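You operate a simulated robot arm through the tools that you are given. There is no shell and no other tool. Be economical: measure what you need, move in short steps, check, and stop when the job is done.

The job below is to be done with a simulated two-armed robot. You get a single attempt, and the scene is never put back.

## Task
Clear the lift table and bring it down to 40 for the next landing.
Fine: put both wheel chocks in the grey rigging tray and carry it, chocks inside, to the rigging table; leave the wheel brakes as they are. Set down upright: yellow wheel chock, black wheel chock.

The check looks at the end state, three seconds after you hand in, the way a careful person would. Anything else that was tipped, shoved, dropped, spilled or broken makes it a failure.

## Robot
Two 7-joint arms with fingered hands on one trunk, on a base that drives. Base frame: it is fixed to the floor where the robot stands at the start and does not move with it; the origin is under the middle of the robot, x ahead of it, y to its left, z up. Units: mm, degrees, N and s.
The left shoulder is at the start at [93, 76, 1090], the right one opposite. Places, roughly: black sling [1250, 250, 1250]; blue shackle [1250, 250, 1500]; deck of the lift table [600, -100, 600]; green shackle [1750, 250, 1500]; inside of the grey rigging tray [600, -200, 600]; orange shackle [1500, 250, 1500]; red reject bin [1750, 250, 750]; rigging table top [1500, 200, 700]; stand lock lever [300, -600, 300]; stand-side wheel brake [400, -200, 200]; teal sling [1500, 250, 1250]; wall-side wheel brake [400, 0, 200]; white shackle [1500, 250, 1500]; white sling [1500, 250, 1250]. Payload 5 kg a hand.
The TCP of each hand is the grasp point between the finger pads, 37 mm short of the fingertips. In the tool frame z runs along the fingers and y along their closing line. Largest opening 124 mm; the body of the gripper starts 43 mm behind the TCP. The gripper is a hand of 3 fingers: y runs from the thumb to the fingers, the wrist lies at [-21, -116, -203] in the tool frame.
Orientation is told as [roll, pitch, yaw] about the base's x, y, z axes, in that order, counted from this pose: with the fingers straight down and the wrist toward the robot, the tool's x, y and z point along [0, 1, 0], [1, 0, 0] and [0, 0, -1] of the base frame.

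## Interface
- The arms move only by the tool arm_command. It takes "left_deltas", "right_deltas" or both (then of equal length, played together; a hand with none holds still); each is text: rows parted by semicolons, each of 6 numbers parted by spaces: the shift along the base's x, y, z in mm, then the turn, a rotation vector about the base's x, y, z in degrees. In form: dx dy dz rx ry rz; .... A call has 1 to 8 rows; each row is the pose to reach, as a shift and turn from the pose commanded when the call began. Rows are played at 5 a second. More than 50 mm and 8.6 degrees between two rows, and nothing of the call is played. Where a pose cannot be reached the arm comes as near as it can. A force on the tool above 40 N (or 10 N above the force at the start of the call, whichever is more), or a blocked arm, ends the call early, and 0.2 s more pass. In this call time passes only in rows, and 0.2 s behind the last. It gives the time, the measured TCP pose, the force on the tool (base axes), the opening and the grip force at its end, in the units of the frame above (readings bear some noise), with the torque about the TCP (base axes, N m) and any sound that the robot's microphone picked up.
- Cameras (640 x 400 px; columns grow to the right, rows downward): "scene" is now at [253.9, -74.8, 1242.9]; the picture's right is [-0.19, -0.98, -0.03], its down [-0.61, 0.14, -0.78] and it looks along [0.77, -0.13, -0.63] (base axes); focal length 214 px, centre (320, 200). "left" rides on the left gripper at [-72, -104, -154] in its tool frame; the picture's right is [-0.83, -0.26, 0.49], its down [0.51, -0.72, 0.47] and it looks along [0.23, 0.64, 0.73] (tool axes); focal length 243 px, centre (320, 200). "right" rides on the right gripper at [73, -104, -154] in its tool frame; the picture's right is [-0.83, 0.26, -0.49], its down [-0.51, -0.72, 0.47] and it looks along [-0.23, 0.64, 0.73] (tool axes); focal length 243 px, centre (320, 200).
- camera(camera): a new picture of that camera. No time passes.
- lift_body(by): slides the trunk up (or, below 0, down) by that many mm; the arms and the scene camera ride with it, the base frame stays. It gives what a move gives, with no picture.
- steer(legs): drives the robot by 1 to 6 legs, each [ahead, left, turn to the left] in mm, mm and degrees, along the robot's own axes; the way and the turn of a leg run together, so that a leg with both is an arc; at most 1500 mm and 180 degrees a leg. The arms and the cameras ride along, it lands a little off, and it stops where it bumps. It gives what a move gives.
- curl_fingers(index, middle, thumb_bend, thumb_turn, hand): sets how far each is bent, from 0 (flat) to 100 (curled in); at 30 the hand is open as for a grip, at 70 the pads meet at the TCP. One left out holds its place. A second passes; each finger stops where it meets its share of the squeeze, and holds until it gets a number again. It is the only way to open and close the hand. It gives what a move gives, with no picture; readings hold the bend of each and the force on the fingers (four entries, about 0 where the hand has none), thumb and palm. thumb_turn goes from beside the hand (0) to across from the fingers (100), as for a grip.
- aim_head(pan, tilt): turns the head with the scene camera to pan (to the left, within 80 degrees either way) and tilt (down, from -29 to 69), counted from straight ahead of the robot. It gives what a move gives.
- pixel_to_xyz(camera, pixels): for up to 12 pixels [column, row] of the newest picture of that camera ("zoom" is the newest enlarged one), the place [x, y, z] in the base frame of the surface seen there, good to about 3 mm. No time passes.
- inspect(camera, box): a new picture of the part [left, top, right, bottom] of that camera's present view, enlarged. No time passes.
- sign_off(): hands the job in; it is judged then, once.

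Go step by step. Measure first, check grasps and placings, and put right what went wrong. The budget is 80 turns and 62 pictures, counting those below and the enlarged ones. Unless the task says otherwise, let go and move clear before handing in, and close with one line.

The tools are called after "Request:" as a command line: name --argument value ..., lists and objects as JSON in quotes. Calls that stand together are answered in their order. arm_command: Moves the arms, as the interface text tells. Its arguments: {"type":"object","properties":{"left_deltas":{"type":"string"},"right_deltas":{"type":"string"}},"required":[]} The other tools are called the same way: lift_body (by) slides the trunk up or down; curl_fingers (index, middle, thumb_bend, thumb_turn, hand) moves the fingers one by one; steer (legs) drives the base; aim_head (pan, tilt) turns the head that bears the scene camera; camera (camera) takes a picture; pixel_to_xyz (camera, pixels) gives the place of the surface under pixels of a picture; inspect (camera, box) takes an enlarged picture of a part of a camera's view; sign_off () hands the job in.

At the start:

```text
time_s: 0.0
left_eef_pos: [809.7, 93.3, 1112.1]
left_orientation: [1.1, -0.1, -1.5]
left_force: [-1.0, 0.0, -0.4]
left_wrist_torque: [-0.01, 0.02, 0.04]
left_opening: 123.7
left_grasp_force: 0.0
left_shape: jaw
left_bend: [30.0, 30.0, 30.0, 97.0]
left_finger forces: [0.0, 0.0, 0.0, 0.1, 0.0, 0.1]
right_eef_pos: [604.4, -378.3, 1147.6]
right_orientation: [1.5, -0.4, -0.5]
right_force: [0.0, -0.3, -0.2]
right_wrist_torque: [0.02, -0.03, -0.01]
right_opening: 123.9
right_grasp_force: 0.0
right_shape: jaw
right_bend: [30.0, 30.0, 30.0, 98.0]
right_finger forces: [0.0, 0.0, 0.0, 0.0, 0.0, 0.0]
trunk travel left (down, up): [-275.0, 288.0]
robot x, y, heading: [-2.4, -24.4, -0.4]
head pan, tilt: [-10.4, 39.0]
```

scene: 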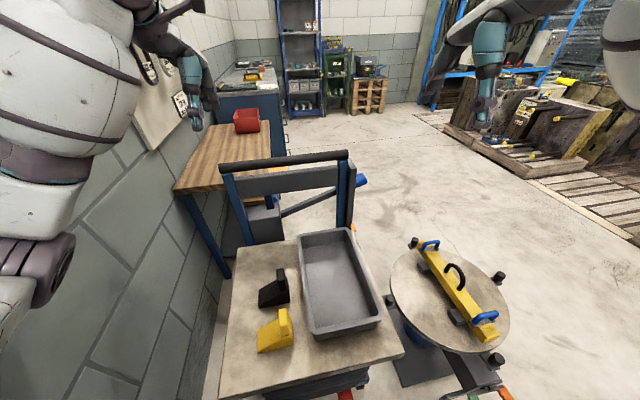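
right: 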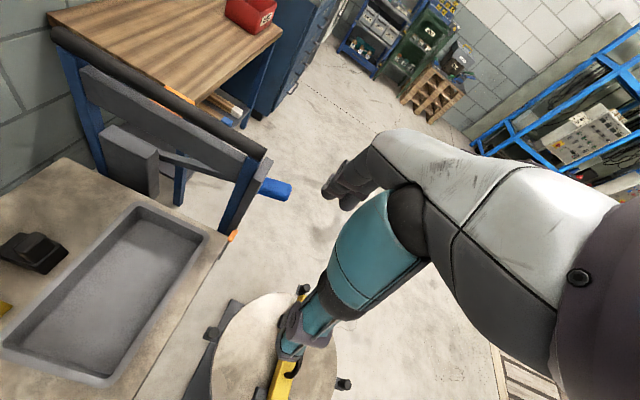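
left: 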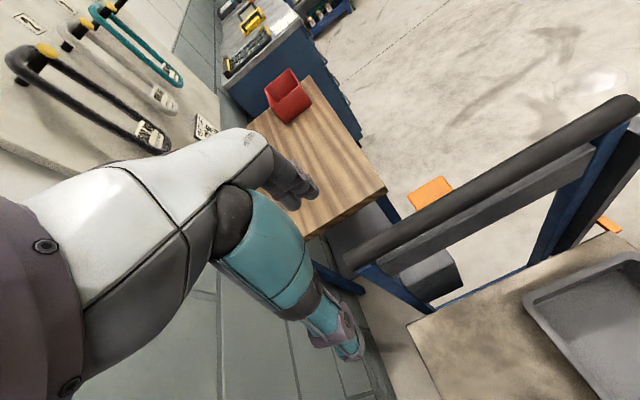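

The scene shows the lift table with the tray at (340,285), the black chock at (275,290) and the yellow chock at (275,330). I'll enlarge the deck and the handle area, and measure points.

Request:
inspect --camera "scene" --box '[200, 220, 420, 400]'

Request:
inspect --camera "scene" --box '[170, 100, 390, 260]'

Request:
pixel_to_xyz --camera "scene" --pixels '[[300, 237], [349, 230], [381, 319], [313, 336], [340, 290], [280, 272], [272, 300], [284, 312], [270, 348], [245, 290], [358, 181], [284, 155]]'

```text
2.22 times, centred on (310, 310) of scene
```

zoom: 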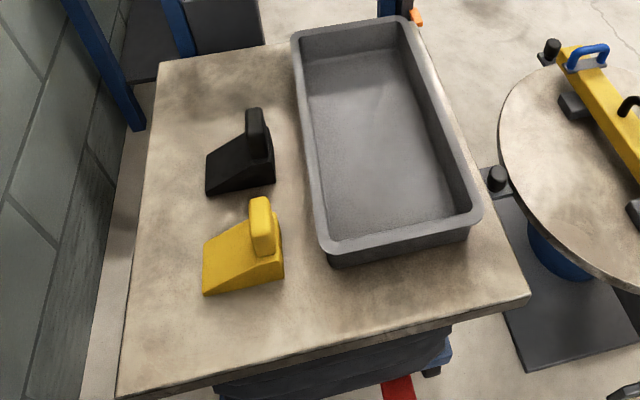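

```text
2.50 times, centred on (280, 180) of scene
```

zoom: 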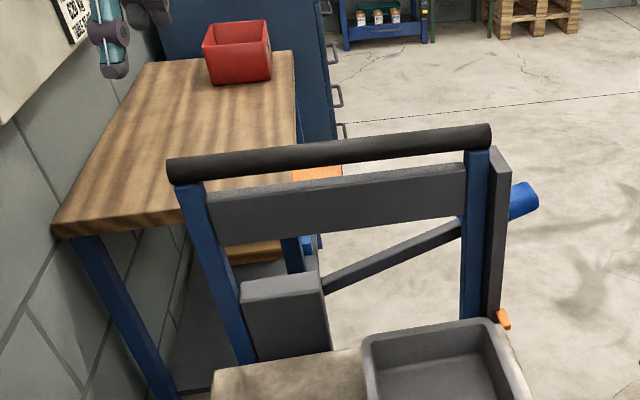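

```text
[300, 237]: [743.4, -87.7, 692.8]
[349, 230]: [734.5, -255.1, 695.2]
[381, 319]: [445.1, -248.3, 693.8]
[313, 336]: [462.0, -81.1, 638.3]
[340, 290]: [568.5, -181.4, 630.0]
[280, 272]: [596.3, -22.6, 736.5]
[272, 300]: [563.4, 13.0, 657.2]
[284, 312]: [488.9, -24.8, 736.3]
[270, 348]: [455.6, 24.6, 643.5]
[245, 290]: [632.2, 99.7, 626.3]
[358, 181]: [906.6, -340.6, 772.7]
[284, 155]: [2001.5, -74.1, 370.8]
```

The deck is at z≈626, the tray rim at z≈694 and the chock grips at z≈736. The blue handle at (358,181) and the orange pieces are probably the lift controls, so I'll look closer.

Request:
inspect --camera "left" --box '[340, 80, 640, 300]'

Request:
inspect --camera "right" --box '[40, 10, 340, 250]'

Request:
pixel_to_xyz --camera "left" --pixels '[[430, 190], [607, 224], [385, 190], [310, 235], [440, 275], [290, 95]]'

Request:
pixel_to_xyz --camera "right" --pixels '[[275, 190], [232, 236], [245, 205], [179, 95], [131, 165], [250, 220]]'

```text
1.82 times, centred on (490, 190) of left
```

zoom: 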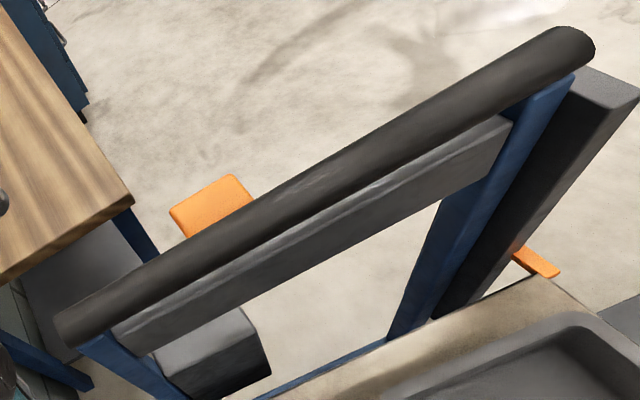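

```text
1.67 times, centred on (190, 130) of right
```

zoom: 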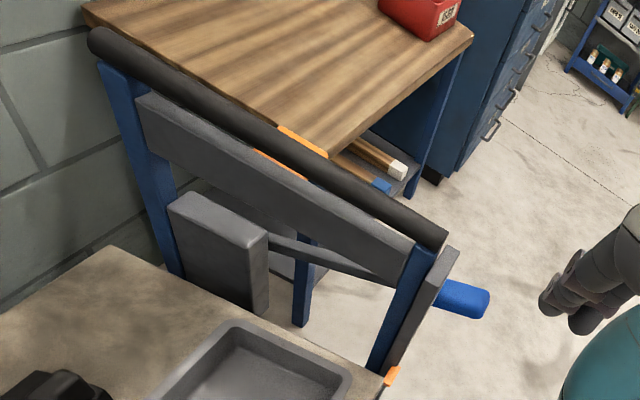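

```text
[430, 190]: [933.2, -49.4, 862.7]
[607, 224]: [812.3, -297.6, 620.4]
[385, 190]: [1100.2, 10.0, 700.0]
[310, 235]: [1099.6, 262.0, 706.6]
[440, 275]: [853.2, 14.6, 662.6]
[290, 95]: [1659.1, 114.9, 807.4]
```

```text
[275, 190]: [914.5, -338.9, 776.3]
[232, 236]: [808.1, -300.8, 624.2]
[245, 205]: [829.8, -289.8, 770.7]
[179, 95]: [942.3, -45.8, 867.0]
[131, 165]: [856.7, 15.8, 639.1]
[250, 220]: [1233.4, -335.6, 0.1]
```

The orange paddle at (935,-48,865) looks like the release, the blue handle the pump, and the orange tab at (810,-299,622) a height pointer. First come the chocks. I'll back off a little for reach and measure them closely.

Request:
steer --legs '[[-130, 0, 0]]'

Request:
inspect --camera "scene" --box '[230, 230, 400, 340]'

```text
time_s: 1.3
left_eef_pos: [682.7, 88.8, 1104.0]
left_orientation: [0.3, 0.6, -2.7]
left_force: [0.1, 0.1, -0.3]
left_wrist_torque: [0.02, -0.01, -0.05]
left_opening: 123.8
left_grasp_force: 0.0
left_shape: jaw
left_bend: [30.0, 30.0, 30.0, 97.0]
left_finger forces: [0.0, 0.1, 0.0, 0.1, 0.0, 0.0]
right_eef_pos: [475.8, -372.0, 1144.5]
right_orientation: [0.9, 0.1, -1.1]
right_force: [0.3, -0.3, 0.3]
right_wrist_torque: [0.0, 0.01, 0.0]
right_opening: 123.8
right_grasp_force: 0.1
right_shape: jaw
right_bend: [30.0, 30.0, 30.0, 98.0]
right_finger forces: [0.1, 0.0, 0.0, 0.0, 0.0, 0.0]
trunk travel left (down, up): [-275.0, 288.0]
robot x, y, heading: [-140.6, -25.1, -1.1]
head pan, tilt: [-10.4, 39.0]
```

```text
3.64 times, centred on (315, 285) of scene
```

zoom: 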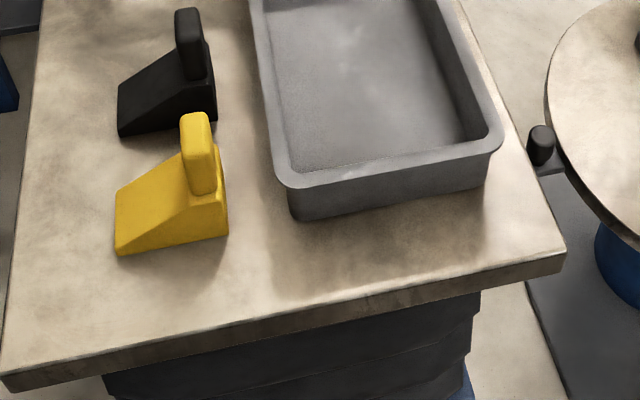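

Request:
pixel_to_xyz --camera "zoom" --pixels '[[194, 119], [183, 145], [186, 180], [207, 190], [220, 235], [118, 252], [118, 195], [188, 15], [192, 70], [120, 132], [205, 120], [212, 170]]'

Request:
pixel_to_xyz --camera "scene" --pixels '[[300, 232], [305, 280], [352, 272], [330, 270], [330, 285], [351, 230], [362, 265]]'

```text
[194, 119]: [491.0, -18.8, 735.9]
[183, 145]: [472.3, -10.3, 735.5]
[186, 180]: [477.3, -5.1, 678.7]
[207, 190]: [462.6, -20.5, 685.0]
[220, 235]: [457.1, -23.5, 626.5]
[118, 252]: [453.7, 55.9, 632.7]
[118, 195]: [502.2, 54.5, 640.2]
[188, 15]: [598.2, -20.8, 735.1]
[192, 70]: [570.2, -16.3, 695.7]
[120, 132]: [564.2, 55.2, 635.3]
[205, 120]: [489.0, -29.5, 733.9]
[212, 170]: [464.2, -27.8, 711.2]
```

```text
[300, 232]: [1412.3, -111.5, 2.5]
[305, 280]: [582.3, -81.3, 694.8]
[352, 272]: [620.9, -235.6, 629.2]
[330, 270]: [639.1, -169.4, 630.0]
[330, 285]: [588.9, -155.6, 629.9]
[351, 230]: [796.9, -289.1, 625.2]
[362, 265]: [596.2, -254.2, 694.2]
```

The yellow chock spans x 454–512, y −28…56, with its grip near (478,−18) topping out at 736. The black one sits about 109 mm further in x. The right hand now goes above the yellow grip.

Request:
arm_command --right_deltas "0 40 -28 0 0 0; 0 80 -56 0 0 0; 0 120 -84 0 0 0; 0 160 -112 0 0 0; 0 200 -140 0 0 0; 0 240 -168 0 0 0; 0 280 -196 0 0 0; 1 320 -224 0 0 1"

```text
time_s: 3.1
left_eef_pos: [679.1, 87.1, 1105.7]
left_orientation: [-0.1, 0.5, -3.3]
left_force: [-0.4, 0.7, 0.2]
left_wrist_torque: [0.01, -0.01, 0.02]
left_opening: 123.6
left_grasp_force: 0.1
left_shape: jaw
left_bend: [30.0, 30.0, 30.0, 97.0]
left_finger forces: [0.0, 0.0, 0.1, 0.0, 0.0, 0.0]
right_eef_pos: [476.6, -46.8, 926.5]
right_orientation: [0.7, -0.1, -0.3]
right_force: [0.1, -1.1, -1.0]
right_wrist_torque: [0.02, 0.03, 0.02]
right_opening: 123.9
right_grasp_force: 0.1
right_shape: jaw
right_bend: [30.0, 30.0, 30.0, 98.0]
right_finger forces: [0.0, 0.1, 0.0, 0.1, 0.1, 0.1]
trunk travel left (down, up): [-275.0, 288.0]
robot x, y, heading: [-137.1, -23.2, -1.4]
head pan, tilt: [-10.4, 39.0]
```

The hand is at (477,−47,926). I'll go to (478,−18,790) and look.

Request:
arm_command --right_deltas "1 15 -45 0 0 0; 1 29 -90 0 0 0; 1 29 -136 0 0 0"

Request:
camera --camera "right"

Request:
camera --camera "scene"

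```text
time_s: 3.9
left_eef_pos: [679.6, 88.3, 1104.6]
left_orientation: [0.0, 0.5, -3.2]
left_force: [-0.5, -0.3, 0.5]
left_wrist_torque: [-0.03, 0.01, -0.01]
left_opening: 123.5
left_grasp_force: 0.1
left_shape: jaw
left_bend: [30.0, 30.0, 30.0, 97.0]
left_finger forces: [0.0, 0.1, 0.1, 0.0, 0.1, 0.0]
right_eef_pos: [475.7, -19.1, 790.1]
right_orientation: [0.7, -0.1, -0.3]
right_force: [0.1, 0.8, -0.9]
right_wrist_torque: [-0.03, 0.0, -0.01]
right_opening: 123.8
right_grasp_force: 0.0
right_shape: jaw
right_bend: [30.0, 30.0, 30.0, 98.0]
right_finger forces: [0.1, 0.0, 0.0, 0.0, 0.0, 0.1]
trunk travel left (down, up): [-275.0, 288.0]
robot x, y, heading: [-133.4, -22.0, -1.2]
head pan, tilt: [-10.4, 39.0]
```

```text
53 pictures are left
```

right: 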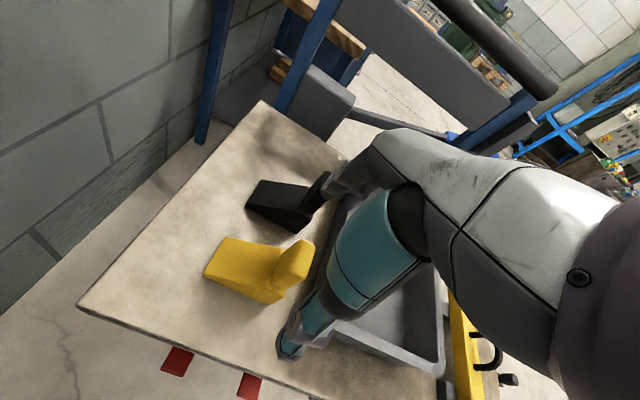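

```text
52 pictures are left
```

scene: 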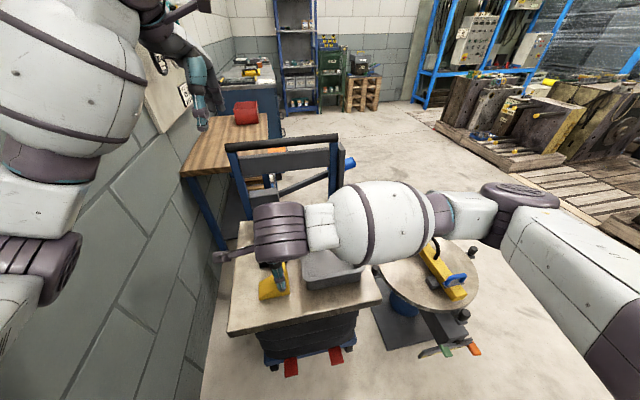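

Thumb tip (290,345) and fingers (345,185) straddle the yellow grip at (295,260). I'll descend to TCP z≈726 and then close.

Request:
arm_command --right_deltas "1 0 -32 0 0 0; 2 1 -64 0 0 0"

Request:
curl_fingers --hand "right" --index 72 --middle 72 --thumb_bend 72

Request:
inspect --camera "right" --box '[180, 150, 480, 350]'

```text
time_s: 4.5
left_eef_pos: [679.9, 87.6, 1105.4]
left_orientation: [-0.1, 0.5, -3.1]
left_force: [-0.5, -1.1, 0.2]
left_wrist_torque: [-0.01, -0.03, -0.05]
left_opening: 123.8
left_grasp_force: 0.0
left_shape: jaw
left_bend: [30.0, 30.0, 30.0, 97.0]
left_finger forces: [0.1, 0.0, 0.1, 0.1, 0.0, 0.1]
right_eef_pos: [478.1, -14.7, 726.8]
right_orientation: [0.6, -0.1, -0.3]
right_force: [0.6, 0.6, 0.1]
right_wrist_torque: [-0.02, 0.02, 0.03]
right_opening: 124.0
right_grasp_force: 0.0
right_shape: jaw
right_bend: [30.0, 30.0, 30.0, 98.0]
right_finger forces: [0.1, 0.1, 0.0, 0.0, 0.1, 0.0]
trunk travel left (down, up): [-275.0, 288.0]
robot x, y, heading: [-134.2, -25.2, -1.4]
head pan, tilt: [-10.4, 39.0]
```

```text
time_s: 5.5
left_eef_pos: [679.7, 88.0, 1104.5]
left_orientation: [0.1, 0.5, -3.1]
left_force: [-0.9, -0.8, -1.4]
left_wrist_torque: [0.01, 0.03, 0.01]
left_opening: 123.7
left_grasp_force: 0.0
left_shape: jaw
left_bend: [30.0, 30.0, 30.0, 97.0]
left_finger forces: [0.1, 0.1, 0.0, 0.0, 0.1, 0.0]
right_eef_pos: [477.7, -15.1, 726.8]
right_orientation: [0.7, 0.0, -0.3]
right_force: [-0.3, -0.3, 1.0]
right_wrist_torque: [-0.01, 0.01, 0.0]
right_opening: 30.0
right_grasp_force: 20.1
right_shape: fingers
right_bend: [71.0, 64.0, 62.0, 95.0]
right_finger forces: [9.2, 12.2, 0.1, 0.1, 19.4, 0.1]
trunk travel left (down, up): [-275.0, 288.0]
robot x, y, heading: [-136.4, -23.1, -1.3]
head pan, tilt: [-10.4, 39.0]
```

```text
2.00 times, centred on (330, 250) of right
```

zoom: 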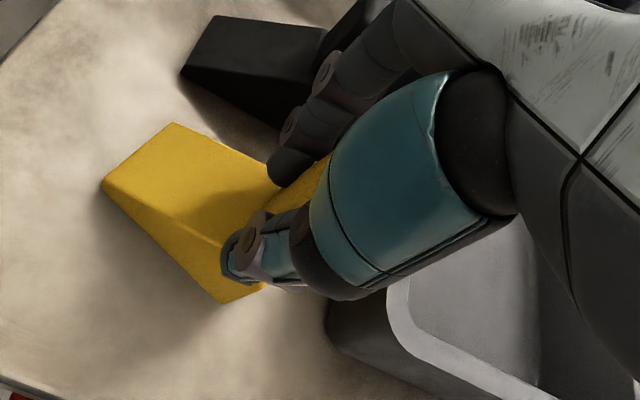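

The grip holds: 30 mm opening and 20 N. I'll lift it and check.

Request:
arm_command --right_deltas "0 0 15 0 0 0; 0 0 50 0 0 0; 0 0 90 0 0 0; 0 0 120 0 0 0"

Request:
camera --camera "right"

```text
time_s: 6.5
left_eef_pos: [679.8, 87.4, 1104.5]
left_orientation: [0.1, 0.5, -3.0]
left_force: [-0.3, 0.5, 0.1]
left_wrist_torque: [0.01, -0.03, 0.02]
left_opening: 123.6
left_grasp_force: 0.1
left_shape: jaw
left_bend: [30.0, 30.0, 30.0, 97.0]
left_finger forces: [0.1, 0.0, 0.1, 0.0, 0.1, 0.0]
right_eef_pos: [478.0, -19.0, 848.4]
right_orientation: [0.7, 0.0, -0.3]
right_force: [0.1, 0.7, -2.4]
right_wrist_torque: [-0.03, -0.01, 0.0]
right_opening: 30.1
right_grasp_force: 20.7
right_shape: fingers
right_bend: [71.0, 64.0, 62.0, 95.0]
right_finger forces: [9.1, 12.3, 0.1, 0.0, 19.3, 0.1]
trunk travel left (down, up): [-275.0, 288.0]
robot x, y, heading: [-139.3, -24.8, -1.6]
head pan, tilt: [-10.4, 39.0]
```

```text
50 pictures are left
```

right: 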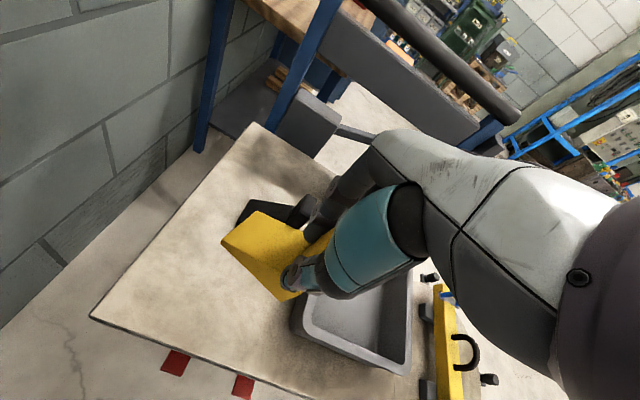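

The chock lifted cleanly at about 2.5 N. I'll carry it over the tray (dy −181, dx +18) and lower it to 8 mm above the floor.

Request:
arm_command --right_deltas "5 -45 0 0 0 0; 10 -90 0 0 0 0; 15 -135 0 0 0 0; 18 -181 0 0 0 0; 18 -181 -40 0 0 0; 18 -181 -80 0 0 0; 18 -181 -105 0 0 0"

Request:
camera --camera "right"

```text
time_s: 8.1
left_eef_pos: [680.2, 87.8, 1103.8]
left_orientation: [0.0, 0.6, -3.1]
left_force: [0.6, -0.3, 0.0]
left_wrist_torque: [-0.01, -0.01, -0.01]
left_opening: 124.0
left_grasp_force: 0.1
left_shape: jaw
left_bend: [30.0, 30.0, 30.0, 97.0]
left_finger forces: [0.0, 0.1, 0.0, 0.0, 0.1, 0.0]
right_eef_pos: [495.2, -194.0, 739.8]
right_orientation: [0.7, -0.1, -0.2]
right_force: [-0.6, 0.5, -2.8]
right_wrist_torque: [-0.04, 0.02, 0.0]
right_opening: 29.6
right_grasp_force: 19.7
right_shape: fingers
right_bend: [71.0, 64.0, 62.0, 95.0]
right_finger forces: [8.5, 12.4, 0.0, 0.0, 19.0, 0.0]
trunk travel left (down, up): [-275.0, 288.0]
robot x, y, heading: [-134.3, -22.0, -1.1]
head pan, tilt: [-10.4, 39.0]
```

```text
49 pictures are left
```

right: 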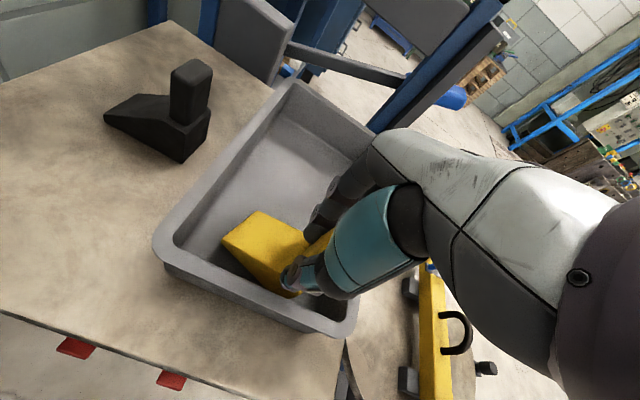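

It is inside the tray. I'll lower it the rest of the way and part the fingers a little, so the thumb stays clear of the rim.

Request:
arm_command --right_deltas "0 0 -5 0 0 0; 0 0 -9 0 0 0"

Request:
curl_fingers --hand "right" --index 52 --middle 48 --thumb_bend 52

Request:
arm_command --right_deltas "0 0 20 0 0 0; 0 0 60 0 0 0; 0 0 100 0 0 0; 25 45 120 0 0 0; 50 90 120 0 0 0; 75 135 120 0 0 0; 91 175 120 0 0 0"

Request:
curl_fingers --hand "right" --index 35 --middle 35 --thumb_bend 35

Request:
camera --camera "right"

```text
time_s: 8.7
left_eef_pos: [680.4, 88.0, 1104.2]
left_orientation: [0.0, 0.5, -3.2]
left_force: [-0.3, 0.7, 0.2]
left_wrist_torque: [-0.03, 0.0, -0.02]
left_opening: 124.0
left_grasp_force: 0.0
left_shape: jaw
left_bend: [30.0, 30.0, 30.0, 97.0]
left_finger forces: [0.0, 0.0, 0.0, 0.1, 0.0, 0.0]
right_eef_pos: [495.3, -194.6, 732.1]
right_orientation: [0.7, -0.2, -0.1]
right_force: [-0.1, -0.4, -2.1]
right_wrist_torque: [-0.02, 0.01, 0.0]
right_opening: 29.5
right_grasp_force: 19.9
right_shape: fingers
right_bend: [71.0, 64.0, 62.0, 95.0]
right_finger forces: [8.6, 12.4, 0.0, 0.1, 19.0, 0.0]
trunk travel left (down, up): [-275.0, 288.0]
robot x, y, heading: [-142.2, -24.1, -1.2]
head pan, tilt: [-10.4, 39.0]
```

```text
time_s: 9.7
left_eef_pos: [680.1, 87.4, 1103.7]
left_orientation: [-0.1, 0.5, -3.3]
left_force: [0.4, -0.5, 0.2]
left_wrist_torque: [0.03, 0.01, -0.03]
left_opening: 123.7
left_grasp_force: 0.1
left_shape: jaw
left_bend: [30.0, 30.0, 30.0, 97.0]
left_finger forces: [0.0, 0.0, 0.0, 0.0, 0.1, 0.1]
right_eef_pos: [495.3, -194.7, 732.5]
right_orientation: [0.6, -0.1, -0.3]
right_force: [3.1, 0.5, 2.0]
right_wrist_torque: [0.02, -0.02, -0.03]
right_opening: 58.2
right_grasp_force: 2.0
right_shape: fingers
right_bend: [52.0, 48.0, 54.0, 97.0]
right_finger forces: [0.0, 0.0, 0.1, 0.0, 3.3, 0.0]
trunk travel left (down, up): [-275.0, 288.0]
robot x, y, heading: [-134.5, -24.2, -1.3]
head pan, tilt: [-10.4, 39.0]
```

```text
refused: row 4 steps farther than a row can; nothing moved
```

```text
time_s: 10.7
left_eef_pos: [679.6, 86.8, 1103.9]
left_orientation: [0.0, 0.5, -3.2]
left_force: [-0.5, 0.1, -0.2]
left_wrist_torque: [-0.04, -0.01, 0.01]
left_opening: 123.7
left_grasp_force: 0.0
left_shape: jaw
left_bend: [30.0, 30.0, 30.0, 97.0]
left_finger forces: [0.1, 0.1, 0.0, 0.1, 0.1, 0.0]
right_eef_pos: [495.4, -194.4, 731.5]
right_orientation: [0.7, -0.1, -0.3]
right_force: [-0.2, -0.9, -0.5]
right_wrist_torque: [-0.02, 0.04, 0.01]
right_opening: 113.9
right_grasp_force: 0.1
right_shape: fingers
right_bend: [35.0, 35.0, 35.0, 97.0]
right_finger forces: [0.1, 0.0, 0.0, 0.1, 0.5, 0.0]
trunk travel left (down, up): [-275.0, 288.0]
robot x, y, heading: [-137.5, -25.9, -1.4]
head pan, tilt: [-10.4, 39.0]
```

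```text
48 pictures are left
```

right: 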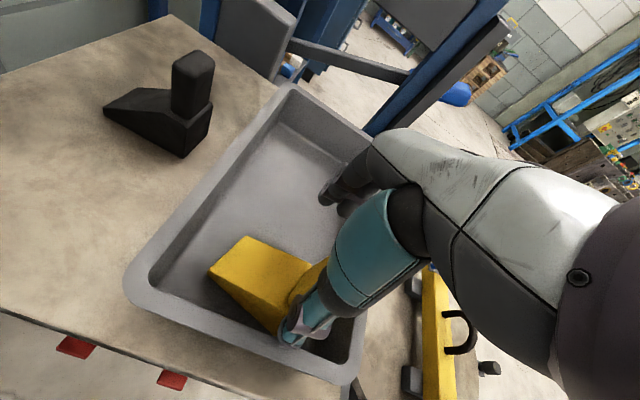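

The long move was refused, and the tray shifted slightly toward me when the thumb opened. I'll raise straight up, go over the black chock, and re-measure there.

Request:
arm_command --right_deltas "0 0 20 0 0 0; 0 0 60 0 0 0; 0 0 100 0 0 0; 20 35 120 0 0 0; 40 75 120 0 0 0; 60 115 120 0 0 0; 80 155 120 0 0 0; 91 175 120 0 0 0"

Request:
camera --camera "right"

Request:
pixel_to_xyz --camera "right" --pixels '[[320, 200], [300, 210], [320, 260]]'

```text
time_s: 12.5
left_eef_pos: [680.7, 86.8, 1104.1]
left_orientation: [-0.1, 0.5, -3.2]
left_force: [-0.1, -0.1, 0.3]
left_wrist_torque: [0.02, -0.01, -0.01]
left_opening: 123.9
left_grasp_force: 0.1
left_shape: jaw
left_bend: [30.0, 30.0, 30.0, 97.0]
left_finger forces: [0.1, 0.0, 0.0, 0.0, 0.0, 0.0]
right_eef_pos: [585.9, -23.7, 855.0]
right_orientation: [0.6, 0.0, -0.3]
right_force: [-0.6, 0.1, 0.2]
right_wrist_torque: [-0.03, 0.0, -0.01]
right_opening: 114.0
right_grasp_force: 0.0
right_shape: fingers
right_bend: [35.0, 35.0, 35.0, 97.0]
right_finger forces: [0.0, 0.0, 0.0, 0.0, 0.0, 0.0]
trunk travel left (down, up): [-275.0, 288.0]
robot x, y, heading: [-136.0, -22.9, -1.3]
head pan, tilt: [-10.4, 39.0]
```

```text
47 pictures are left
```

right: 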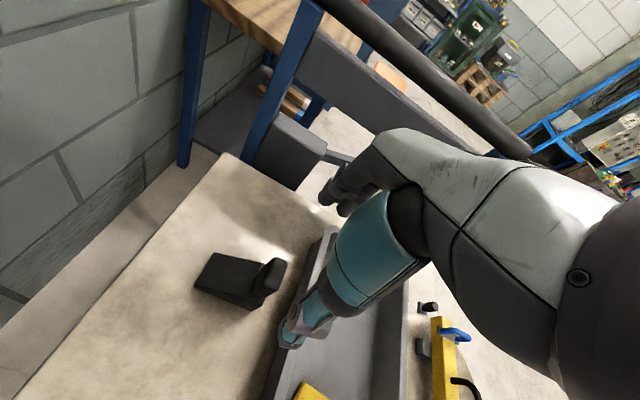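

```text
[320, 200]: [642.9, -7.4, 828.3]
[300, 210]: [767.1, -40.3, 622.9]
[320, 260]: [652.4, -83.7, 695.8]
```

Request:
pixel_to_xyz --camera "right" --pixels '[[271, 262], [262, 293], [279, 262], [250, 308], [195, 285], [240, 258]]'

Request:
arm_command --right_deltas "0 2 -40 0 0 0; 0 4 -80 0 0 0"

```text
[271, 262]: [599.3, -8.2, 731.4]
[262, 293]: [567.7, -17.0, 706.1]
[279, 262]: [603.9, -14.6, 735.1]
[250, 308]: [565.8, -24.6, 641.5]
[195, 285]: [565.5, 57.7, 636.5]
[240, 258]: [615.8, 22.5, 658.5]
```

```text
time_s: 13.1
left_eef_pos: [680.3, 88.1, 1103.5]
left_orientation: [-0.1, 0.5, -3.2]
left_force: [0.6, -0.9, -0.2]
left_wrist_torque: [0.0, -0.01, 0.0]
left_opening: 123.8
left_grasp_force: 0.0
left_shape: jaw
left_bend: [30.0, 30.0, 30.0, 97.0]
left_finger forces: [0.0, 0.1, 0.0, 0.0, 0.0, 0.1]
right_eef_pos: [584.1, -19.8, 773.2]
right_orientation: [0.6, 0.0, -0.3]
right_force: [-0.4, -0.3, -0.4]
right_wrist_torque: [0.01, 0.02, 0.01]
right_opening: 113.8
right_grasp_force: 0.0
right_shape: fingers
right_bend: [35.0, 35.0, 35.0, 97.0]
right_finger forces: [0.1, 0.0, 0.0, 0.0, 0.1, 0.0]
trunk travel left (down, up): [-275.0, 288.0]
robot x, y, heading: [-137.2, -24.5, -1.4]
head pan, tilt: [-10.4, 39.0]
```

The black grip centre is near (588,−17). I'll descend and grip it.

Request:
arm_command --right_deltas "3 1 -25 0 0 0; 4 3 -46 0 0 0"

Request:
curl_fingers --hand "right" --index 72 --middle 72 --thumb_bend 72

Request:
arm_command --right_deltas "0 0 15 0 0 0; 0 0 50 0 0 0; 0 0 90 0 0 0; 0 0 125 0 0 0"

Request:
camera --camera "right"

Request:
camera --camera "scene"

```text
time_s: 13.7
left_eef_pos: [680.5, 88.0, 1103.8]
left_orientation: [-0.1, 0.5, -3.2]
left_force: [-0.1, -0.5, 1.3]
left_wrist_torque: [0.02, -0.02, -0.02]
left_opening: 123.6
left_grasp_force: 0.1
left_shape: jaw
left_bend: [30.0, 30.0, 30.0, 97.0]
left_finger forces: [0.0, 0.0, 0.1, 0.0, 0.0, 0.0]
right_eef_pos: [590.0, -13.5, 728.3]
right_orientation: [0.6, 0.0, -0.1]
right_force: [-0.6, 0.2, 0.4]
right_wrist_torque: [0.03, -0.01, -0.01]
right_opening: 113.9
right_grasp_force: 0.1
right_shape: fingers
right_bend: [35.0, 35.0, 35.0, 97.0]
right_finger forces: [0.0, 0.0, 0.0, 0.0, 0.0, 0.0]
trunk travel left (down, up): [-275.0, 288.0]
robot x, y, heading: [-136.9, -26.5, -1.3]
head pan, tilt: [-10.4, 39.0]
```

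```text
time_s: 14.7
left_eef_pos: [680.2, 87.2, 1105.1]
left_orientation: [-0.2, 0.6, -3.2]
left_force: [0.3, 0.5, 0.3]
left_wrist_torque: [0.03, -0.01, -0.02]
left_opening: 123.9
left_grasp_force: 0.1
left_shape: jaw
left_bend: [30.0, 30.0, 30.0, 97.0]
left_finger forces: [0.0, 0.0, 0.0, 0.0, 0.0, 0.0]
right_eef_pos: [590.5, -13.6, 729.0]
right_orientation: [0.5, 0.1, -0.4]
right_force: [0.1, 0.4, 0.0]
right_wrist_torque: [0.02, -0.01, 0.0]
right_opening: 29.7
right_grasp_force: 20.4
right_shape: fingers
right_bend: [71.0, 64.0, 62.0, 95.0]
right_finger forces: [9.0, 12.2, 0.0, 0.1, 19.3, 0.0]
trunk travel left (down, up): [-275.0, 288.0]
robot x, y, heading: [-134.8, -29.2, -1.4]
head pan, tilt: [-10.4, 39.0]
```

```text
time_s: 15.7
left_eef_pos: [679.2, 87.2, 1104.2]
left_orientation: [-0.1, 0.5, -3.2]
left_force: [-0.2, 0.2, -0.7]
left_wrist_torque: [0.02, 0.05, 0.03]
left_opening: 123.7
left_grasp_force: 0.1
left_shape: jaw
left_bend: [30.0, 30.0, 30.0, 97.0]
left_finger forces: [0.1, 0.1, 0.0, 0.0, 0.2, 0.1]
right_eef_pos: [589.8, -14.7, 853.9]
right_orientation: [0.5, 0.1, -0.2]
right_force: [0.1, 0.0, -3.6]
right_wrist_torque: [0.0, 0.02, 0.0]
right_opening: 29.5
right_grasp_force: 20.0
right_shape: fingers
right_bend: [71.0, 64.0, 62.0, 95.0]
right_finger forces: [8.8, 12.3, 0.1, 0.1, 19.3, 0.0]
trunk travel left (down, up): [-275.0, 288.0]
robot x, y, heading: [-133.0, -29.1, -1.3]
head pan, tilt: [-10.4, 39.0]
```

```text
46 pictures are left
```

right: 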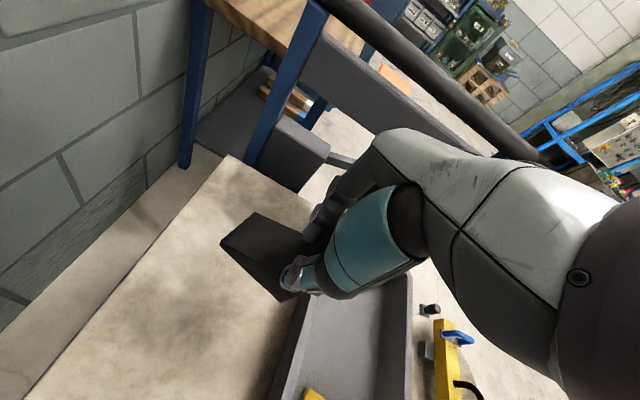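

```text
45 pictures are left
```

scene: 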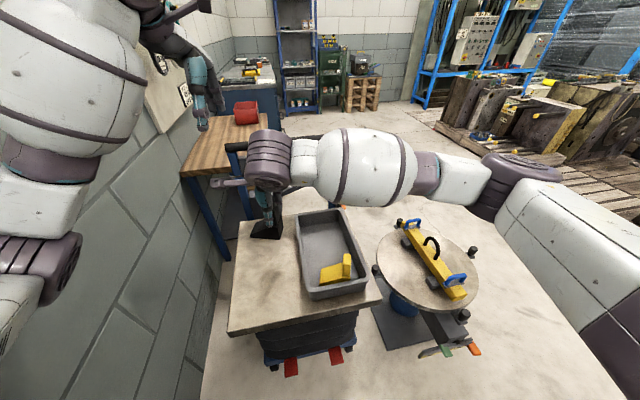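

Tray and yellow chock are both visible, so I'll measure the tray's new place before lowering the black one.

Request:
pixel_to_xyz --camera "scene" --pixels '[[298, 217], [340, 210], [366, 281], [307, 292], [302, 250], [356, 250], [320, 215], [340, 289], [320, 280], [320, 230], [348, 256], [322, 240]]'

```text
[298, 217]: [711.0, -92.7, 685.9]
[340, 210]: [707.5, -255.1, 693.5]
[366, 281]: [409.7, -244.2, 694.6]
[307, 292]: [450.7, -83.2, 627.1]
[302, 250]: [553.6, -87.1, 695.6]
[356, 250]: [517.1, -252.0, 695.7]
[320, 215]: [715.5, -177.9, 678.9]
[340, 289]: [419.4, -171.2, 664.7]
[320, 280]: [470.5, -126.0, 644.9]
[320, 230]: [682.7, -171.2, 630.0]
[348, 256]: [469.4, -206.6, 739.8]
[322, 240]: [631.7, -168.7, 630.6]
```

The tray now spans x 410–715 and its centre is x≈563. The yellow chock is still inside it. The black grip goes to about (652,−198), opening only slightly this time.

Request:
arm_command --right_deltas "12 -40 0 0 0 0; 25 -80 0 0 0 0; 38 -120 0 0 0 0; 52 -160 0 0 0 0; 62 -183 0 0 0 0; 62 -183 -45 0 0 0; 62 -183 -85 0 0 0; 62 -183 -109 0 0 0"

Request:
camera --camera "right"

```text
time_s: 17.5
left_eef_pos: [681.4, 86.9, 1103.7]
left_orientation: [-0.1, 0.5, -3.2]
left_force: [-0.5, 0.0, -0.7]
left_wrist_torque: [0.01, -0.01, 0.01]
left_opening: 123.4
left_grasp_force: 0.0
left_shape: jaw
left_bend: [30.0, 30.0, 30.0, 97.0]
left_finger forces: [0.0, 0.1, 0.0, 0.1, 0.0, 0.0]
right_eef_pos: [652.0, -199.9, 741.8]
right_orientation: [0.6, -0.1, -0.2]
right_force: [0.4, -0.6, -2.6]
right_wrist_torque: [-0.03, 0.01, 0.0]
right_opening: 29.2
right_grasp_force: 19.8
right_shape: fingers
right_bend: [71.0, 64.0, 62.0, 94.0]
right_finger forces: [8.2, 12.4, 0.0, 0.1, 19.0, 0.0]
trunk travel left (down, up): [-275.0, 288.0]
robot x, y, heading: [-134.8, -24.0, -1.3]
head pan, tilt: [-10.4, 39.0]
```

```text
44 pictures are left
```

right: 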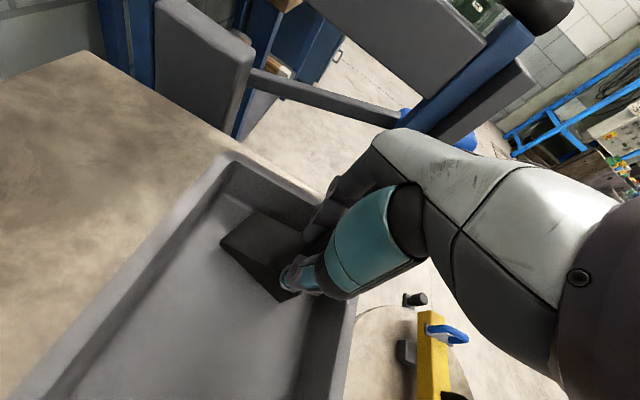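

The black chock is inside the tray, clear of the back wall. I'll lower it and open slightly.

Request:
arm_command --right_deltas "0 0 -5 0 0 0; 0 0 -9 0 0 0"

Request:
curl_fingers --hand "right" --index 61 --middle 56 --thumb_bend 52

Request:
arm_command --right_deltas "0 0 15 0 0 0; 0 0 50 0 0 0; 0 0 90 0 0 0; 0 0 130 0 0 0; 0 -45 140 0 0 0; 0 -90 140 0 0 0; 0 -135 140 0 0 0; 0 -180 140 0 0 0"

Request:
camera --camera "scene"

```text
time_s: 18.1
left_eef_pos: [681.3, 87.7, 1103.8]
left_orientation: [0.0, 0.5, -3.3]
left_force: [-0.4, 0.0, -0.5]
left_wrist_torque: [0.01, -0.02, 0.0]
left_opening: 123.6
left_grasp_force: 0.0
left_shape: jaw
left_bend: [30.0, 30.0, 30.0, 97.0]
left_finger forces: [0.1, 0.0, 0.0, 0.0, 0.0, 0.0]
right_eef_pos: [651.0, -197.4, 732.9]
right_orientation: [0.7, -0.1, -0.3]
right_force: [-0.3, 1.3, -1.8]
right_wrist_torque: [-0.02, -0.03, 0.01]
right_opening: 29.3
right_grasp_force: 19.7
right_shape: fingers
right_bend: [71.0, 64.0, 62.0, 94.0]
right_finger forces: [8.3, 12.5, 0.0, 0.0, 19.0, 0.0]
trunk travel left (down, up): [-275.0, 288.0]
robot x, y, heading: [-137.8, -22.0, -1.4]
head pan, tilt: [-10.4, 39.0]
```

```text
time_s: 19.1
left_eef_pos: [681.3, 87.9, 1103.5]
left_orientation: [-0.1, 0.4, -3.2]
left_force: [-0.6, -0.4, -0.6]
left_wrist_torque: [-0.03, -0.02, -0.01]
left_opening: 123.7
left_grasp_force: 0.0
left_shape: jaw
left_bend: [30.0, 30.0, 30.0, 97.0]
left_finger forces: [0.0, 0.0, 0.0, 0.1, 0.0, 0.0]
right_eef_pos: [652.3, -198.4, 735.6]
right_orientation: [0.6, 0.0, -0.3]
right_force: [-0.1, 1.0, 0.5]
right_wrist_torque: [0.05, 0.01, 0.01]
right_opening: 46.7
right_grasp_force: 0.6
right_shape: fingers
right_bend: [61.0, 56.0, 52.0, 97.0]
right_finger forces: [1.0, 0.0, 0.0, 0.0, 0.1, 0.0]
trunk travel left (down, up): [-275.0, 288.0]
robot x, y, heading: [-132.9, -23.0, -1.1]
head pan, tilt: [-10.4, 39.0]
```

```text
time_s: 20.9
left_eef_pos: [680.8, 87.3, 1104.4]
left_orientation: [0.0, 0.5, -3.2]
left_force: [0.2, 0.3, 0.7]
left_wrist_torque: [0.0, 0.01, 0.01]
left_opening: 123.9
left_grasp_force: 0.0
left_shape: jaw
left_bend: [30.0, 30.0, 30.0, 97.0]
left_finger forces: [0.0, 0.0, 0.0, 0.1, 0.0, 0.0]
right_eef_pos: [651.1, -380.3, 869.9]
right_orientation: [0.7, 0.0, -0.2]
right_force: [0.2, -0.1, -0.5]
right_wrist_torque: [-0.06, 0.0, -0.01]
right_opening: 47.4
right_grasp_force: 0.1
right_shape: fingers
right_bend: [61.0, 56.0, 52.0, 98.0]
right_finger forces: [0.0, 0.1, 0.1, 0.0, 0.0, 0.0]
trunk travel left (down, up): [-275.0, 288.0]
robot x, y, heading: [-135.0, -27.9, -1.2]
head pan, tilt: [-10.4, 39.0]
```

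```text
43 pictures are left
```

scene: 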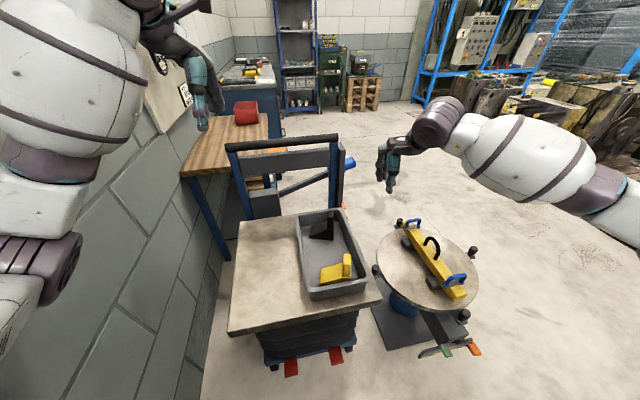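

Both chocks stand upright in the tray, at (320,228) and (335,270). Next I'll turn the hands ±90° to pinch the long walls, with the right hand clear and the left high up.

Request:
arm_command --left_deltas "-10 -5 0 0 0 -8; -20 -10 0 0 0 -16; -30 -15 0 0 0 -24; -40 -20 0 0 0 -32; -50 -25 0 0 0 -40; -60 -30 0 0 0 -48; -70 -35 0 0 0 -56; -80 -40 0 0 0 -64" --right_deltas "-5 0 0 0 0 8; -10 0 0 0 0 16; -20 0 0 0 0 24; -30 0 0 0 0 32; -40 0 0 0 0 40; -50 0 0 0 0 48; -60 0 0 0 0 56; -70 0 0 0 0 64"

Request:
camera --camera "scene"

```text
time_s: 22.7
left_eef_pos: [598.5, 54.8, 1102.9]
left_orientation: [-0.5, 1.0, -66.9]
left_force: [0.3, -0.4, 0.7]
left_wrist_torque: [0.01, -0.01, -0.01]
left_opening: 123.8
left_grasp_force: 0.0
left_shape: jaw
left_bend: [30.0, 30.0, 30.0, 97.0]
left_finger forces: [0.1, 0.0, 0.1, 0.1, 0.1, 0.1]
right_eef_pos: [577.8, -353.0, 872.2]
right_orientation: [-6.5, 0.9, 37.1]
right_force: [0.3, 0.2, -0.4]
right_wrist_torque: [-0.05, 0.05, 0.02]
right_opening: 47.5
right_grasp_force: 0.1
right_shape: fingers
right_bend: [61.0, 56.0, 52.0, 98.0]
right_finger forces: [0.0, 0.1, 0.0, 0.0, 0.0, 0.0]
right hand out of reach, approached as far as the arm can: row 4, 5, 6, 7, 8
trunk travel left (down, up): [-275.0, 288.0]
robot x, y, heading: [-136.6, -22.9, -1.5]
head pan, tilt: [-10.4, 39.0]
```

```text
42 pictures are left
```

scene: 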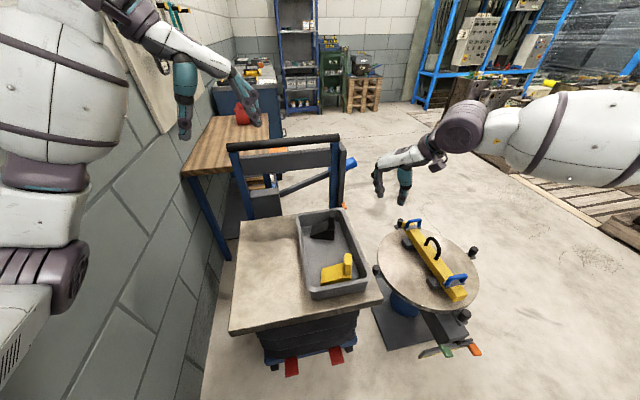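

The left hand turned fine, but the right hand hit a reach limit at yaw 37 because it is too far to the side. I'll raise it, centre the robot on the tray (y≈−170), and lower the trunk so both arms work at the relative height where the left hand succeeded.

Request:
arm_command --right_deltas "0 20 45 0 0 0; 0 40 90 0 0 0; 0 60 135 0 0 0; 0 80 180 0 0 0; 0 80 230 0 0 0"

Request:
steer --legs '[[0, -145, 1.3]]'

```text
time_s: 23.9
left_eef_pos: [598.5, 54.3, 1103.3]
left_orientation: [-0.4, 0.8, -66.9]
left_force: [-0.4, 0.4, -0.5]
left_wrist_torque: [0.0, -0.04, -0.02]
left_opening: 123.4
left_grasp_force: 0.2
left_shape: jaw
left_bend: [30.0, 30.0, 30.0, 97.0]
left_finger forces: [0.0, 0.0, 0.0, 0.1, 0.1, 0.1]
right_eef_pos: [576.3, -269.3, 1106.3]
right_orientation: [-6.5, 1.0, 37.2]
right_force: [-0.4, -0.3, 0.2]
right_wrist_torque: [0.0, 0.01, 0.01]
right_opening: 47.4
right_grasp_force: 0.0
right_shape: fingers
right_bend: [61.0, 56.0, 52.0, 98.0]
right_finger forces: [0.0, 0.1, 0.0, 0.1, 0.0, 0.0]
trunk travel left (down, up): [-275.0, 288.0]
robot x, y, heading: [-135.6, -26.0, -1.3]
head pan, tilt: [-10.4, 39.0]
```

```text
time_s: 25.8
left_eef_pos: [597.7, -58.8, 1103.2]
left_orientation: [-0.7, 0.5, -65.2]
left_force: [-0.4, 0.0, 0.0]
left_wrist_torque: [0.0, -0.03, -0.01]
left_opening: 123.9
left_grasp_force: 0.1
left_shape: jaw
left_bend: [30.0, 30.0, 30.0, 97.0]
left_finger forces: [0.0, 0.0, 0.0, 0.0, 0.0, 0.0]
right_eef_pos: [583.9, -385.9, 1106.5]
right_orientation: [-6.8, 1.3, 38.6]
right_force: [-0.6, 0.4, 0.1]
right_wrist_torque: [-0.01, 0.03, -0.01]
right_opening: 47.9
right_grasp_force: 0.1
right_shape: fingers
right_bend: [61.0, 56.0, 52.0, 98.0]
right_finger forces: [0.1, 0.0, 0.1, 0.0, 0.0, 0.0]
trunk travel left (down, up): [-275.0, 288.0]
robot x, y, heading: [-134.4, -166.8, 0.3]
head pan, tilt: [-10.4, 39.0]
```

Robot centred at y≈−167. I'll level the right hand, then turn both hands to ±90 while still high.

Request:
arm_command --right_deltas "0 30 0 5.3 4 0; 0 60 0 5.3 4 0"

Request:
arm_command --left_deltas "-5 0 0 0 0 -4; -10 0 0 0 0 -8; -15 0 0 0 0 -12; -20 0 0 0 0 -16; -25 0 0 0 0 -20; -30 0 0 0 0 -24; -33 0 0 0 0 -24.5" --right_deltas "-3 10 0 0 0 7.5; -6 20 0 0 0 15; -9 30 0 0 0 22.5; -12 40 0 0 0 30; -15 50 0 0 0 37.5; -18 60 0 0 0 45; -20 70 0 0 0 51"

```text
time_s: 26.4
left_eef_pos: [598.8, -57.1, 1101.7]
left_orientation: [-0.6, 0.6, -65.1]
left_force: [0.2, 0.2, 0.2]
left_wrist_torque: [-0.04, 0.0, 0.0]
left_opening: 123.7
left_grasp_force: 0.0
left_shape: jaw
left_bend: [30.0, 30.0, 30.0, 97.0]
left_finger forces: [0.0, 0.0, 0.0, 0.1, 0.0, 0.0]
right_eef_pos: [582.7, -327.1, 1107.4]
right_orientation: [-0.2, 1.1, 38.8]
right_force: [-1.3, 0.4, -0.1]
right_wrist_torque: [-0.04, 0.02, 0.0]
right_opening: 47.6
right_grasp_force: 0.0
right_shape: fingers
right_bend: [61.0, 56.0, 52.0, 98.0]
right_finger forces: [0.0, 0.0, 0.0, 0.0, 0.1, 0.1]
trunk travel left (down, up): [-275.0, 288.0]
robot x, y, heading: [-134.0, -168.4, 0.3]
head pan, tilt: [-10.4, 39.0]
```

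```text
time_s: 28.0
left_eef_pos: [562.0, -59.0, 1102.4]
left_orientation: [-0.4, 0.5, -89.9]
left_force: [-1.2, -0.1, 0.6]
left_wrist_torque: [0.04, -0.03, 0.0]
left_opening: 123.7
left_grasp_force: 0.1
left_shape: jaw
left_bend: [30.0, 30.0, 30.0, 97.0]
left_finger forces: [0.0, 0.0, 0.0, 0.0, 0.1, 0.0]
right_eef_pos: [498.5, -218.2, 1071.5]
right_orientation: [-5.8, 1.5, 64.5]
right_force: [-0.3, -0.1, 0.4]
right_wrist_torque: [0.02, -0.04, -0.01]
right_opening: 47.6
right_grasp_force: 0.1
right_shape: fingers
right_bend: [61.0, 56.0, 52.0, 97.0]
right_finger forces: [0.1, 0.0, 0.0, 0.0, 0.0, 0.0]
right hand out of reach, approached as far as the arm can: row 2, 3, 4, 5, 6, 7
trunk travel left (down, up): [-275.0, 288.0]
robot x, y, heading: [-137.8, -168.3, 0.4]
head pan, tilt: [-10.4, 39.0]
```

The left hand reached −90, but the right hand stalled at 64.5. I'll unwind the right hand to the mirror image of the left's starting pose, farther out, and retry from there.

Request:
arm_command --right_deltas "23 -8 5 0 0 -8; 46 -16 10 0 0 -16; 69 -24 15 0 0 -24; 92 -32 20 0 0 -32; 115 -40 25 0 0 -40; 138 -48 30 0 0 -48; 161 -56 35 0 0 -56; 182 -64 35 0 0 -64"

Request:
arm_command --right_deltas "-10 5 0 0 0 8; -20 10 0 0 0 16; -30 15 0 0 0 24; -40 20 0 0 0 32; -50 25 0 0 0 40; -60 30 0 0 0 48; -70 35 0 0 0 56; -80 40 0 0 0 64"

Request:
camera --camera "scene"

```text
time_s: 29.8
left_eef_pos: [564.2, -57.1, 1100.6]
left_orientation: [-0.8, 0.5, -89.8]
left_force: [-0.4, -0.4, -0.4]
left_wrist_torque: [0.0, 0.02, 0.0]
left_opening: 124.0
left_grasp_force: 0.0
left_shape: jaw
left_bend: [30.0, 30.0, 30.0, 97.0]
left_finger forces: [0.1, 0.0, 0.1, 0.0, 0.0, 0.0]
right_eef_pos: [680.6, -280.2, 1102.6]
right_orientation: [-5.7, 1.6, 0.2]
right_force: [0.2, -0.3, 0.0]
right_wrist_torque: [-0.01, 0.03, -0.03]
right_opening: 47.5
right_grasp_force: 0.0
right_shape: fingers
right_bend: [61.0, 56.0, 52.0, 97.0]
right_finger forces: [0.1, 0.0, 0.0, 0.0, 0.0, 0.0]
trunk travel left (down, up): [-275.0, 288.0]
robot x, y, heading: [-140.4, -167.4, 0.4]
head pan, tilt: [-10.4, 39.0]
```

```text
time_s: 31.6
left_eef_pos: [564.6, -59.3, 1099.3]
left_orientation: [-0.7, 0.5, -89.7]
left_force: [0.2, -0.1, 0.4]
left_wrist_torque: [0.02, 0.0, 0.03]
left_opening: 123.9
left_grasp_force: 0.0
left_shape: jaw
left_bend: [30.0, 30.0, 30.0, 97.0]
left_finger forces: [0.0, 0.0, 0.1, 0.0, 0.0, 0.1]
right_eef_pos: [615.9, -248.9, 1104.6]
right_orientation: [-5.6, 1.7, 52.4]
right_force: [0.4, 0.0, 0.8]
right_wrist_torque: [-0.02, 0.0, 0.0]
right_opening: 47.8
right_grasp_force: 0.0
right_shape: fingers
right_bend: [61.0, 56.0, 52.0, 97.0]
right_finger forces: [0.0, 0.1, 0.0, 0.1, 0.0, 0.1]
right hand out of reach, approached as far as the arm can: row 7, 8
trunk travel left (down, up): [-275.0, 288.0]
robot x, y, heading: [-136.0, -170.4, 0.6]
head pan, tilt: [-10.4, 39.0]
```

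```text
41 pictures are left
```

scene: 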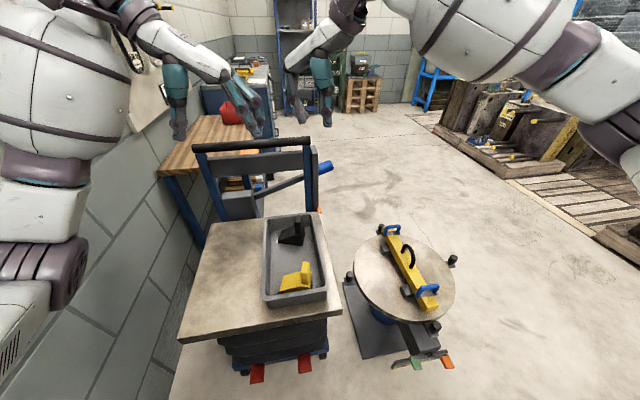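

The right elbow stays high and out, while the left elbow is low, which explains the difference. In one call I'll test two things: extending the right arm forward to let its elbow change, and whether the left hand can turn beyond −90.

Request:
arm_command --left_deltas "0 0 0 0 0 -5; 0 0 0 0 0 -10; 0 0 0 0 0 -15; 0 0 0 0 0 -20; 0 0 0 0 0 -25; 0 0 0 0 0 -30; 0 0 0 0 0 -35; 0 0 0 0 0 -40" --right_deltas "30 -5 0 0 0 0; 60 -10 0 0 0 0; 90 -15 0 0 0 0; 120 -20 0 0 0 0; 150 -25 0 0 0 0; 180 -30 0 0 0 0; 210 -35 0 0 0 5; 230 -40 0 0 0 13"

Request:
arm_command --right_deltas "0 0 0 0 0 8; 0 0 0 0 0 16; 0 0 0 0 0 24; 0 0 0 0 0 32; 0 0 0 0 0 38"

```text
time_s: 33.4
left_eef_pos: [563.7, -57.5, 1101.7]
left_orientation: [-0.5, 0.5, -129.8]
left_force: [1.0, 0.6, -0.6]
left_wrist_torque: [-0.02, -0.01, 0.03]
left_opening: 123.7
left_grasp_force: 0.1
left_shape: jaw
left_bend: [30.0, 30.0, 30.0, 97.0]
left_finger forces: [0.1, 0.0, 0.0, 0.0, 0.1, 0.0]
right_eef_pos: [625.2, -233.0, 1066.7]
right_orientation: [-6.0, 1.9, 52.9]
right_force: [1.1, 0.1, 1.1]
right_wrist_torque: [-0.03, 0.04, -0.01]
right_opening: 47.6
right_grasp_force: 0.1
right_shape: fingers
right_bend: [61.0, 56.0, 52.0, 97.0]
right_finger forces: [0.1, 0.0, 0.0, 0.0, 0.0, 0.1]
right hand out of reach, approached as far as the arm can: row 1, 2, 3, 4, 5, 6, 7, 8
trunk travel left (down, up): [-275.0, 288.0]
robot x, y, heading: [-133.0, -166.6, 0.3]
head pan, tilt: [-10.4, 39.0]
```

```text
time_s: 34.6
left_eef_pos: [565.4, -59.1, 1101.7]
left_orientation: [-0.6, 0.6, -129.8]
left_force: [0.3, 0.1, 0.2]
left_wrist_torque: [-0.02, 0.02, -0.04]
left_opening: 123.8
left_grasp_force: 0.0
left_shape: jaw
left_bend: [30.0, 30.0, 30.0, 97.0]
left_finger forces: [0.1, 0.0, 0.0, 0.1, 0.0, 0.1]
right_eef_pos: [625.0, -235.6, 1066.2]
right_orientation: [-6.0, 2.1, 52.7]
right_force: [-0.4, 1.3, -0.2]
right_wrist_torque: [0.0, 0.0, -0.02]
right_opening: 47.6
right_grasp_force: 0.0
right_shape: fingers
right_bend: [61.0, 56.0, 52.0, 97.0]
right_finger forces: [0.0, 0.0, 0.1, 0.0, 0.0, 0.1]
right hand out of reach, approached as far as the arm can: row 1, 2, 3, 4, 5
trunk travel left (down, up): [-275.0, 288.0]
robot x, y, heading: [-134.5, -165.3, 0.5]
head pan, tilt: [-10.4, 39.0]
```

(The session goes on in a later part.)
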